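You operate a simulated robot arm through the tools that you are given. There is no shell and no other tool. Be economical: measure what you need, move in short steps, check, and stop when the job is done.

Carry out the task below with a simulated robot arm. There is one attempt and no reset: what you move stays moved.

TASK
Slide the tube carton along the blue table until it stands next to the brown wooden block.

It is judged by the outcome, as a careful person would: the job done as asked, and still so three seconds after it is handed in. It fails if anything else is knocked over, pushed out of place, dropped, spilled or broken.

THE ROBOT
A 7-joint arm with a two-finger parallel gripper, fixed in place. Base frame: the origin is at the foot of the arm, x ahead of it, y to its left, z up; the work surface is at about z = 0. Lengths are in mm, angles in degrees, forces in N, time in s.
With the tool pointing down near the work surface it reaches from about 220 to 580 mm from the base axis. Its first joint turns from -66.0 to 66.0 degrees. Payload 2.5 kg.
Tool frame: the origin (TCP) lies between the finger pads and is the grasp point; the fingertips stand 23 mm ahead of it; z points along the fingers, y is the line along which they close. The gripper opens to 94 mm. The fingers are 38 mm wide and 10 mm thick; the gripper's body (54 by 96 mm) begins 39 mm behind the TCP.
Orientation is told as [roll, pitch, yaw] about the base's x, y, z axes, in that order, counted from this pose: with the fingers straight down and closing along the base's y, the tool's x points along the base's -x, its y along +y and its z along -z.

THE INTERFACE
- The arm moves only by the tool move_arm. Its argument "motion" is a list that holds one entry, the list of rows, each a list of 7 numbers: the shift along the tool's x, y, z in units of 25 mm (1.0 is 25 mm), then the turn, a rotation vector about the tool's x, y, z in units of 6 degrees (1.0 is 6 degrees), then the gripper command, from -1 (shut) to 1 (fully open), values between in proportion. In form: [[[dx, dy, dz, wx, wy, wz, fingers], ...]]. A call has 1 to 10 rows; each row shifts and turns the commanded pose from where the row before left it, along the tool's axes as they then stand. A call with a number of a shift or a turn outside -1 to 1 is refused whole. A row lasts 0.2 s, in which the tool goes at most 50 mm and 8.6 degrees; a call with a longer step from one row to the next is refused whole, and so is a gripper value outside its range. A pose out of reach is approached as far as the arm can. The call stops where the force on the tool passes 40 N (or 10 N more than at its start, if that is more) or the arm is blocked; 0.2 s more then pass. The fingers move at their own pace (about 108 mm/s each) and stop on an object; they squeeze with about 27 N. The grip force told is the motor's: it shows also when the fingers shut on nothing. Time passes only in rows, and 0.2 s behind the last, so rows that do not move let the fingers close. It gives the time, the measured TCP pose, the force on the tool (base axes), the opening and the grip force at its end, in the units of the frame above (readings bear some noise), and new pictures: "show" is both (left out), scene, wrist or none.
- Cameras (640 x 400 px; columns grow to the right, rows downward): "scene" is fixed at [119.7, -405.3, 545.8]; the picture's right is [0.84, -0.54, 0.00], its down [-0.30, -0.47, -0.83] and it looks along [0.45, 0.70, -0.55] (base axes); focal length 332 px, centre (320, 200). "wrist" rides on the gripper at [-39, 0, -44] in the tool frame; the picture's right is [0.00, -1.00, 0.00], its down [0.97, 0.00, -0.24] and it looks along [0.24, 0.00, 0.97] (tool axes); focal length 218 px, centre (320, 200).
- measure_at(camera, pixels): for up to 12 pixels [column, row] of the newest picture of that camera ("zoom" is the newest enlarged one), the place [x, y, z] in the base frame of the surface seen there, good to about 2 mm. No time passes.
- close_up(camera, box): a new picture of the part [left, top, right, bottom] of that camera's present view, enlarged. No time passes.
- hand_in(): hands the job in; it is judged then, once.

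Work in short steps. Measure before you move; look again where a grasp or a placing could have gone wrong, and mend it. You have 60 turns and 120 pictures in all, the two below and enlarged ones among them. Open the gripper and draw the arm clear of the work before you hand the job in, unless the task says otherwise; then end with one line.

The tools are called after "Emit:" as a command line: name --argument value ..., lists and objects as JSON in quotes. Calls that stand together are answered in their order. move_arm: Moves the arm, as the interface text tells. Its arguments: {"type":"object","properties":{"motion":{"type":"array","items":{"type":"array","items":{"type":"array","items":{"type":"number"}}}},"show":{"type":"string","enum":["both","scene","wrist","none"]}},"required":["motion"]} The other tools are called the same way: measure_at (camera, pixels) gives the place of the surface under pixels of a picture; close_up (camera, box) takes an enlarged picture of a part of a camera's view; hand_in () hands the job in.

At the start:

```text
clock: 0.0
tcp_pos: [285.7, 159.6, 220.8]
ee_rot: [-0.1, 0.0, 0.0]
ft_force: [0.3, 0.3, 0.1]
opening: 94.0
gripper_force: 0.0
```

scene: 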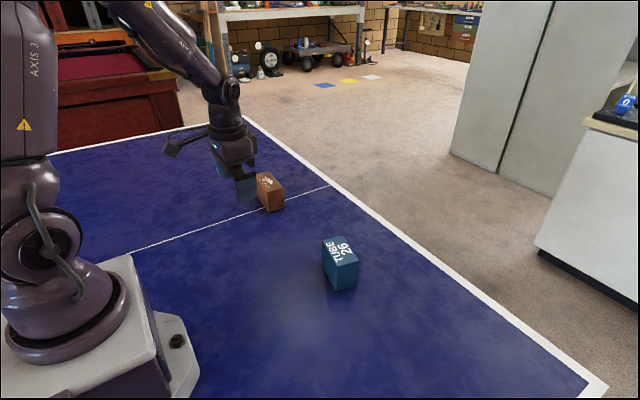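
wrist: 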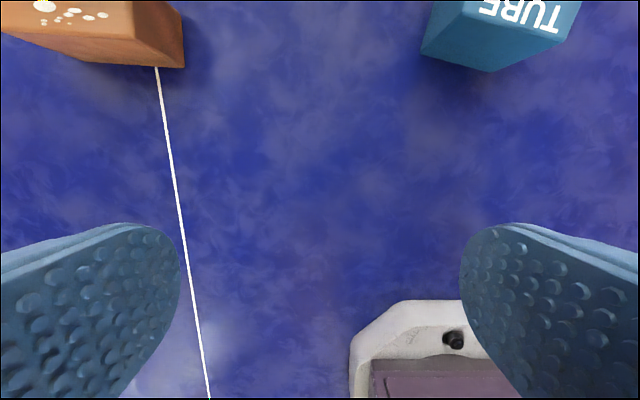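

The scene shows the tube carton near (340,262) and the brown block near (270,192). I take enlarged views to measure both.

Emit:
close_up --camera "scene" --box '[220, 150, 400, 310]'

Emit:
measure_at --camera "scene" --pixels '[[323, 240], [346, 237], [358, 261], [334, 266], [335, 289], [357, 286], [324, 262], [340, 253]]'

Emit:
measure_at --camera "scene" --pixels '[[257, 175], [271, 173], [283, 189], [268, 193], [269, 209], [283, 206], [270, 183], [340, 300], [60, 160], [262, 198]]'

```text
2.50 times, centred on (310, 230) of scene
```

zoom: 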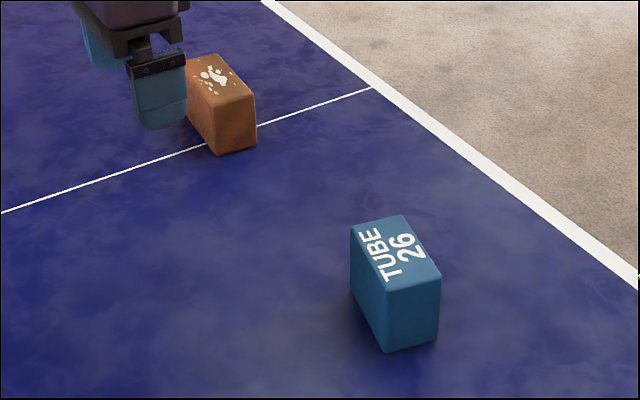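

```text
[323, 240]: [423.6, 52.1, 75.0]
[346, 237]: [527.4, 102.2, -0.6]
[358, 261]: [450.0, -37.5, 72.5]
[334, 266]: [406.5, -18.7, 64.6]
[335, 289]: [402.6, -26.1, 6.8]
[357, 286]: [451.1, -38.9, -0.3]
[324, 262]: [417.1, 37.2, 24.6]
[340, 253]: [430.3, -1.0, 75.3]
```

```text
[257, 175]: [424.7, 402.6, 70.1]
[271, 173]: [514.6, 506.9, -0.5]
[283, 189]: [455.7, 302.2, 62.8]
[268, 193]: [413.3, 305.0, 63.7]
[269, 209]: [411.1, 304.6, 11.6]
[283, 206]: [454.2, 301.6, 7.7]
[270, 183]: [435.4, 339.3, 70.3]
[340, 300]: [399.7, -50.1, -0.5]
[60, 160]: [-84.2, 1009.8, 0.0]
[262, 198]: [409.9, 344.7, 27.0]
```

The zoom shows the carton's top corners at (352,228), (401,217), (438,277) and (387,288), so I measure both boxes more precisely there.

Emit:
measure_at --camera "zoom" --pixels '[[354, 229], [400, 219], [436, 276], [388, 287], [388, 345], [434, 335], [357, 255], [381, 310], [353, 288], [410, 310]]'

Emit:
measure_at --camera "zoom" --pixels '[[190, 63], [218, 56], [253, 95], [217, 104], [219, 149], [254, 142], [212, 115], [194, 90], [235, 125], [222, 148]]'

```text
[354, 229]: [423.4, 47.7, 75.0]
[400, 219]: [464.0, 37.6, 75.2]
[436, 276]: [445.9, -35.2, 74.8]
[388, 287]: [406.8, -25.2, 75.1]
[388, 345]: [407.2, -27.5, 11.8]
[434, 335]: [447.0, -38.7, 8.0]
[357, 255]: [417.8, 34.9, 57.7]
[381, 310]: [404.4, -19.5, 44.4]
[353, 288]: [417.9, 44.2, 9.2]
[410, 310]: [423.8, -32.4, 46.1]
```

```text
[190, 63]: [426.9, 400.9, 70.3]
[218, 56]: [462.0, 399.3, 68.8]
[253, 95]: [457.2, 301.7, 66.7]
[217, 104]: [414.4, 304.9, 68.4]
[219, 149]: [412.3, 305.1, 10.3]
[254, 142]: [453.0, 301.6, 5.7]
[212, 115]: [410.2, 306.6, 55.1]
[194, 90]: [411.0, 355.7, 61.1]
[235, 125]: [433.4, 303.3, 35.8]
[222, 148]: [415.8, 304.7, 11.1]
```

The carton is about 46×81×75 mm, centred at (435, 6), with its long axis about 14° off y. The block's near face is at y≈303, turned about 4°. I move above the carton first and then turn the gripper across its narrow width.

Emit:
move_arm --motion '[[[-0.853, -0.877, 0, 0, 0, 0, 1], [-0.853, -0.877, 0, 0, 0, 0, 1], [-0.853, -0.877, 0, 0, 0, 0, 1], [-0.853, -0.877, 0, 0, 0, 0, 1], [-0.853, -0.877, 0, 0, 0, 0, 1], [-0.853, -0.877, 0, 0, 0, 0, 1], [-0.853, -0.877, 0, 0, 0, 0, 1], [0, 0, 0, 0, 0, -1, 1], [0, 0, 0, 0, 0, -1, 1], [0, 0, 0, 0, 0, -1, 1]]]' --show "none"

Emit:
move_arm --motion '[[[0, 0, 0, 0, 0, -1, 1], [0, 0, 0, 0, 0, -1, 1], [0, 0, 0, 0, 0, -1, 1], [0, 0, 0, 0, 0, -1, 1], [0, 0, 0, 0, 0, -1, 1], [0, 0, 0, 0, 0, -1, 1], [0, 0, 0, 0, 0, -1, 1], [0, 0, 0, 0, 0, -1, 1], [0, 0, 0, 0, 0, -1, 1], [0, 0, 0, 0, 0, -0.67, 1]]]'

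```text
clock: 2.2
tcp_pos: [434.8, 6.2, 222.1]
ee_rot: [0.0, -0.1, 18.0]
ft_force: [0.7, -0.4, -0.6]
opening: 94.3
gripper_force: 0.1
```

```text
clock: 4.4
tcp_pos: [435.2, 6.1, 220.3]
ee_rot: [0.0, 0.1, 76.2]
ft_force: [0.8, 0.0, 0.9]
opening: 93.8
gripper_force: 0.0
```

scene: 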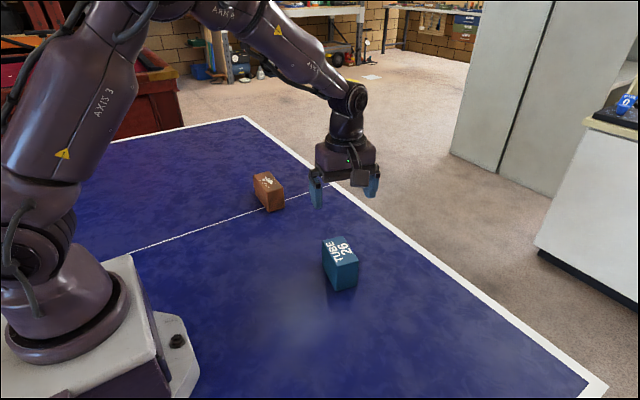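
wrist: 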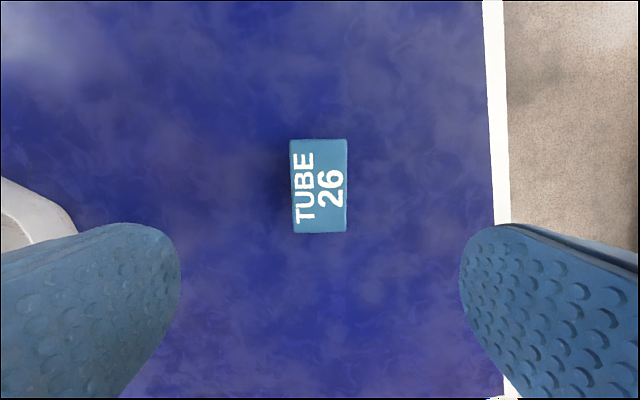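

The carton is aligned and centred between the fingers (wrist picture, (319,186)). I lower straight down by 175 mm.

Emit:
move_arm --motion '[[[0, 0, 1, 0, 0, 0, 1], [0, 0, 1, 0, 0, 0, 1], [0, 0, 1, 0, 0, 0, 1], [0, 0, 1, 0, 0, 0, 1], [0, 0, 1, 0, 0, 0, 1], [0, 0, 1, 0, 0, 0, 1], [0, 0, 1, 0, 0, 0, 1], [0, 0, 0, 0, 0, 0, 1]]]'

```text
clock: 6.2
tcp_pos: [432.7, 6.2, 45.5]
ee_rot: [0.0, 0.0, 76.0]
ft_force: [-0.6, 0.3, 1.3]
opening: 94.0
gripper_force: 0.0
```

scene: 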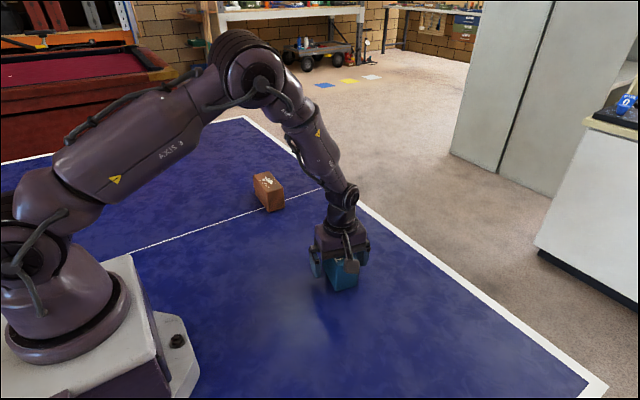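
wrist: 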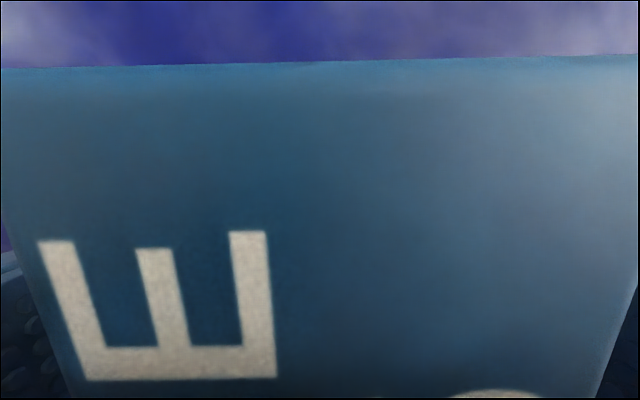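

The fingers straddle the carton with no contact, so I close gently.

Emit:
move_arm --motion '[[[0, 0, 0, 0, 0, 0, 0.2], [0, 0, 0, 0, 0, 0, 0], [0, 0, 0, 0, 0, 0, -0.5], [0, 0, 0, 0, 0, 0, -1], [0, 0, 0, 0, 0, 0, -1], [0, 0, 0, 0, 0, 0, -1]]]' --show "none"

```text
clock: 7.6
tcp_pos: [432.5, 7.5, 45.2]
ee_rot: [0.0, 0.0, 75.9]
ft_force: [0.3, 0.2, -1.0]
opening: 49.7
gripper_force: 26.8
```

The carton is held (opening 49.7 mm, 27 N). I slide it a first 60 mm along +y.

Emit:
move_arm --motion '[[[-0.388, 0.097, 0, 0, 0, 0, -1], [-0.388, 0.097, 0, 0, 0, 0, -1], [-0.388, 0.097, 0, 0, 0, 0, -1], [-0.388, 0.097, 0, 0, 0, 0, -1], [-0.388, 0.097, 0, 0, 0, 0, -1], [-0.388, 0.097, 0, 0, 0, 0, -1]]]' --show "scene"

```text
clock: 9.0
tcp_pos: [435.3, 66.3, 45.3]
ee_rot: [-0.1, 0.0, 76.1]
ft_force: [-0.1, -1.1, 2.6]
opening: 49.6
gripper_force: 26.9
```

scene: 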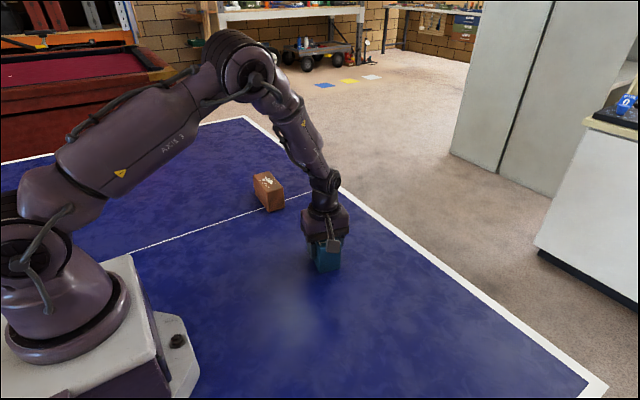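

The slide works, with low forces and steady z. I turn the carton 10° to line up with the block and slide on 150 mm.

Emit:
move_arm --motion '[[[0, 0, 0, 0, 0, -0.835, -1], [0, 0, 0, 0, 0, -0.835, -1], [-0.748, 0.052, 0, 0, 0, 0, -1], [-0.748, 0.052, 0, 0, 0, 0, -1], [-0.748, 0.052, 0, 0, 0, 0, -1], [-0.748, 0.052, 0, 0, 0, 0, -1], [-0.748, 0.052, 0, 0, 0, 0, -1], [-0.748, 0.052, 0, 0, 0, 0, -1], [-0.748, 0.052, 0, 0, 0, 0, -1], [-0.748, 0.052, 0, 0, 0, 0, -1]]]'

Emit:
close_up --camera "scene" --box '[220, 130, 380, 270]'

```text
clock: 11.2
tcp_pos: [435.7, 216.7, 44.9]
ee_rot: [-0.2, -0.1, 86.1]
ft_force: [-0.1, -7.5, 19.6]
opening: 50.3
gripper_force: 26.8
```

scene: 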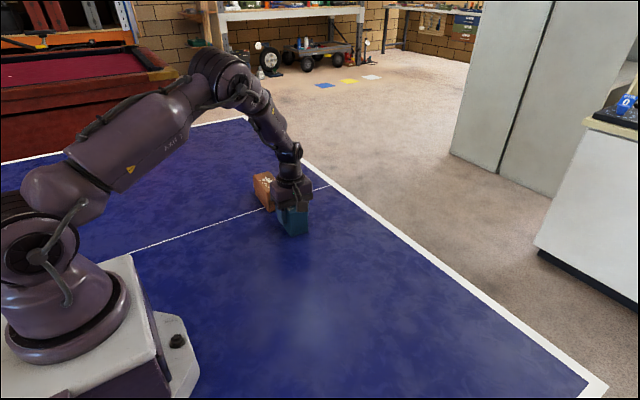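
wrist: 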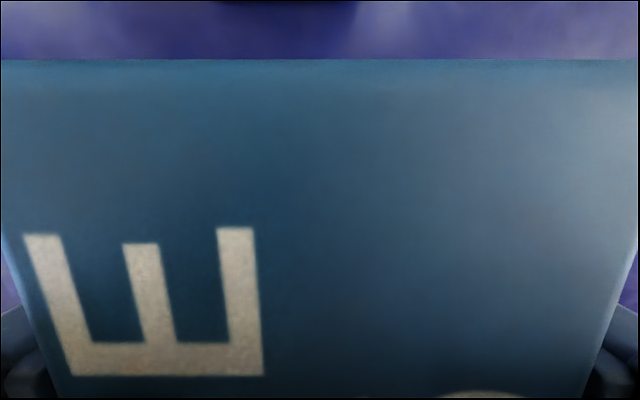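

```text
2.86 times, centred on (300, 200) of scene
```

zoom: 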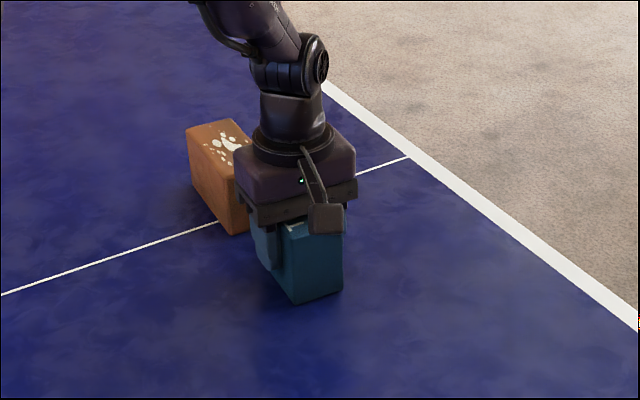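

The force shows the carton pressing lightly on the table (19.6 N). I measure the carton's near bottom edge and the block's corner to get the remaining gap.

Emit:
measure_at --camera "zoom" --pixels '[[297, 260], [338, 255], [296, 295], [338, 287], [310, 275], [235, 230], [227, 215], [200, 170], [241, 222]]'

Emit:
measure_at --camera "wrist" --pixels '[[320, 70], [100, 70], [540, 70], [320, 200], [285, 2], [320, 30]]'

```text
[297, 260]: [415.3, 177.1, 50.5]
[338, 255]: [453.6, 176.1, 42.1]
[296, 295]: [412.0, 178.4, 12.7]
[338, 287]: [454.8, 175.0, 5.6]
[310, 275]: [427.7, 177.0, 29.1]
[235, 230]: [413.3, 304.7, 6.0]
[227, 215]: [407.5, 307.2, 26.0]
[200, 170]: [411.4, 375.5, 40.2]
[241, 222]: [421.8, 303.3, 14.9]
```

```text
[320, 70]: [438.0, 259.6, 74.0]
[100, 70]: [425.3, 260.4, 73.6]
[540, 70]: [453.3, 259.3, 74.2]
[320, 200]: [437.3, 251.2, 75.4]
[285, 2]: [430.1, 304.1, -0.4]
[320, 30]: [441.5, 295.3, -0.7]
```

The carton's far face is at about y=260.5, leaving a gap of about 42 mm. I ease the downward pressure slightly and slide 30 mm.

Emit:
move_arm --motion '[[[0, 0, -0.02, 0, 0, 0, -1], [-0.3, 0.02, 0, 0, 0, 0, -1], [-0.3, 0.02, 0, 0, 0, 0, -1], [-0.3, 0.02, 0, 0, 0, 0, -1], [-0.3, 0.02, 0, 0, 0, 0, -1], [0, 0, 0, 0, 0, 0, -1]]]'

Emit:
close_up --camera "scene" --box '[220, 130, 380, 270]'

Emit:
measure_at --camera "wrist" --pixels '[[320, 70], [100, 70], [540, 70], [320, 20], [200, 10], [420, 10], [320, 55]]'

```text
clock: 12.6
tcp_pos: [437.0, 245.9, 45.0]
ee_rot: [0.1, 0.0, 86.1]
ft_force: [0.0, 0.3, -0.6]
opening: 49.6
gripper_force: 26.6
```

scene: 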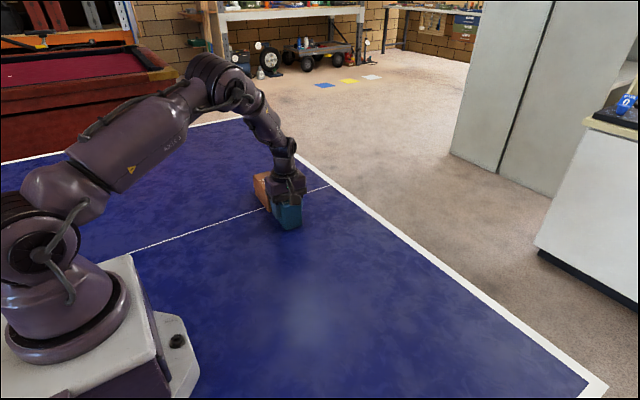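
wrist: 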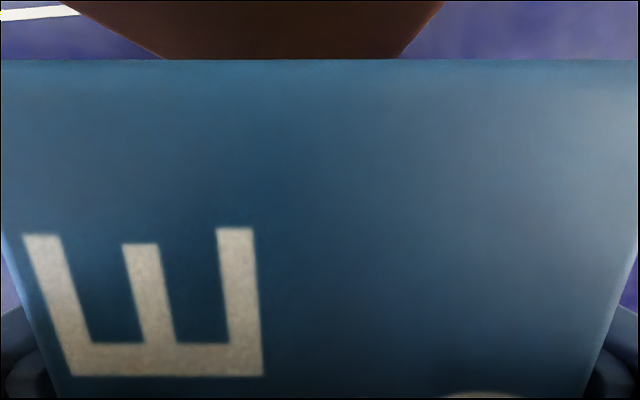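

```text
2.86 times, centred on (300, 200) of scene
```

zoom: 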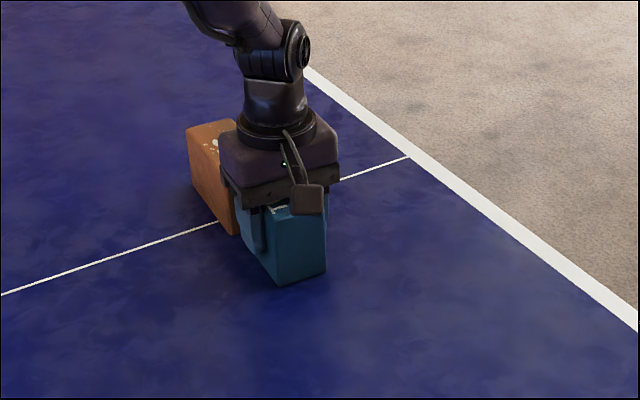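

```text
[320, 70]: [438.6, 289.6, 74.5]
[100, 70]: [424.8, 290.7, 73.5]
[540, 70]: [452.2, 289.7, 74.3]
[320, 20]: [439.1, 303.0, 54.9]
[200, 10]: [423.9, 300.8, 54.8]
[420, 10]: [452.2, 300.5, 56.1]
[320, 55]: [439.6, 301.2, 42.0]
```

The remaining gap is about 11 mm. I slide 7 mm more and press back down a hair so the carton is fully seated.

Emit:
move_arm --motion '[[[-0.1, 0.007, 0.005, 0, 0, 0, -1], [-0.1, 0.007, 0.005, 0, 0, 0, -1], [-0.08, 0.006, 0.005, 0, 0, 0, -1], [0, 0, 0, 0, 0, 0, -1]]]'

Emit:
measure_at --camera "wrist" --pixels '[[320, 70], [200, 70], [420, 70], [320, 20], [250, 20], [380, 20], [320, 50]]'

```text
clock: 13.6
tcp_pos: [435.2, 253.6, 45.6]
ee_rot: [0.0, 0.0, 85.9]
ft_force: [-0.4, -0.4, -1.0]
opening: 50.1
gripper_force: 27.2
```

scene: 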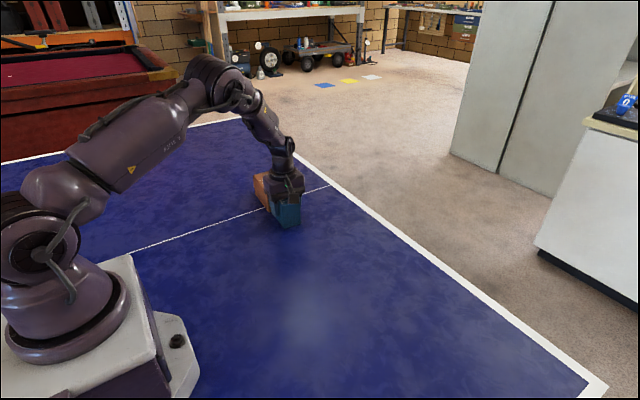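
wrist: 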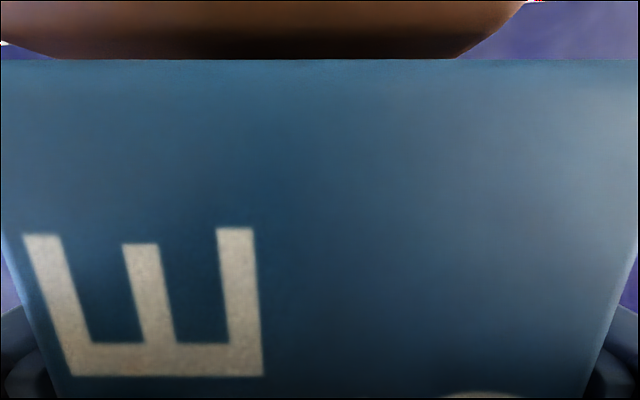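

```text
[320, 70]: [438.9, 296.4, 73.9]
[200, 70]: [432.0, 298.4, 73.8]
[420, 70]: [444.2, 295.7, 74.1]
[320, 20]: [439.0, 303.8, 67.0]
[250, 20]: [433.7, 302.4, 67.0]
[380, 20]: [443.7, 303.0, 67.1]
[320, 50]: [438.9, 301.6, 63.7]
```

The gap is about 4–5 mm, with no contact force and the block unmoved. I release in place and rise straight up.

Emit:
move_arm --motion '[[[0, 0, 0, 0, 0, 0, 0.3], [0, 0, 0, 0, 0, 0, 1], [0, 0, 0, 0, 0, 0, 1], [0, 0, -0.4, 0, 0, 0, 1], [0, 0, -0.8, 0, 0, 0, 1], [0, 0, -1, 0, 0, 0, 1], [0, 0, -1, 0, 0, 0, 1], [0, 0, -1, 0, 0, 0, 1], [0, 0, -1, 0, 0, 0, 1], [0, 0, -1, 0, 0, 0, 1]]]' --show "none"

Emit:
move_arm --motion '[[[1, 0, -0.5, 0, 0, 0, 1], [1, 0, 0, 0, 0, 0, 1], [1, 0, 0, 0, 0, 0, 1], [1, 0, 0, 0, 0, 0, 1], [1, 0, 0, 0, 0, 0, 1], [1, 0, 0, 0, 0, 0, 1], [1, 0, 0, 0, 0, 0, 1], [1, 0, 0, 0, 0, 0, 1]]]'

Emit:
close_up --camera "scene" --box '[220, 130, 380, 270]'

```text
clock: 15.8
tcp_pos: [434.4, 252.5, 201.6]
ee_rot: [-0.1, 0.0, 86.1]
ft_force: [-0.7, 0.1, -0.7]
opening: 94.1
gripper_force: 0.0
```

```text
clock: 17.6
tcp_pos: [422.8, 54.9, 214.7]
ee_rot: [0.0, 0.0, 86.1]
ft_force: [0.0, -0.3, -0.8]
opening: 94.1
gripper_force: 0.0
```

scene: 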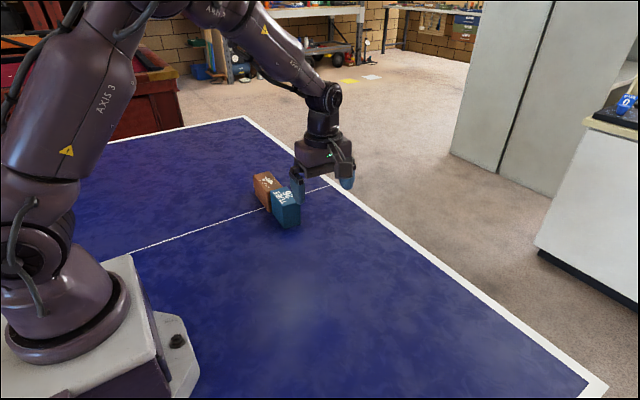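
wrist: 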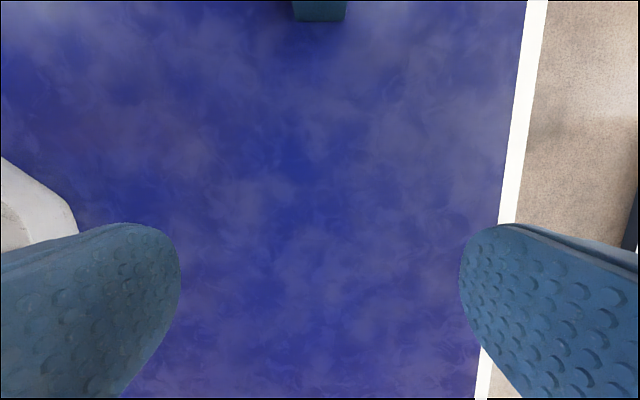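

```text
2.86 times, centred on (300, 200) of scene
```

zoom: 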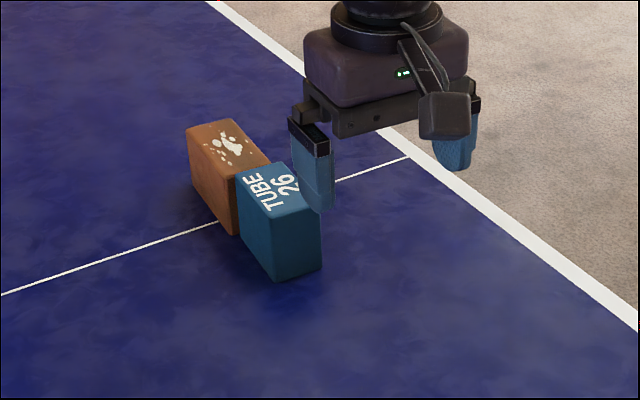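

The carton stands upright next to the block, the block is still in its original place, and the arm is clear. I hand in.

Emit:
hand_in

```text
The job is handed in.
```

I slid the tube carton along the table; it now stands upright about 4–5 mm from the end of the brown wooden block, lined up with it, and the block did not move.
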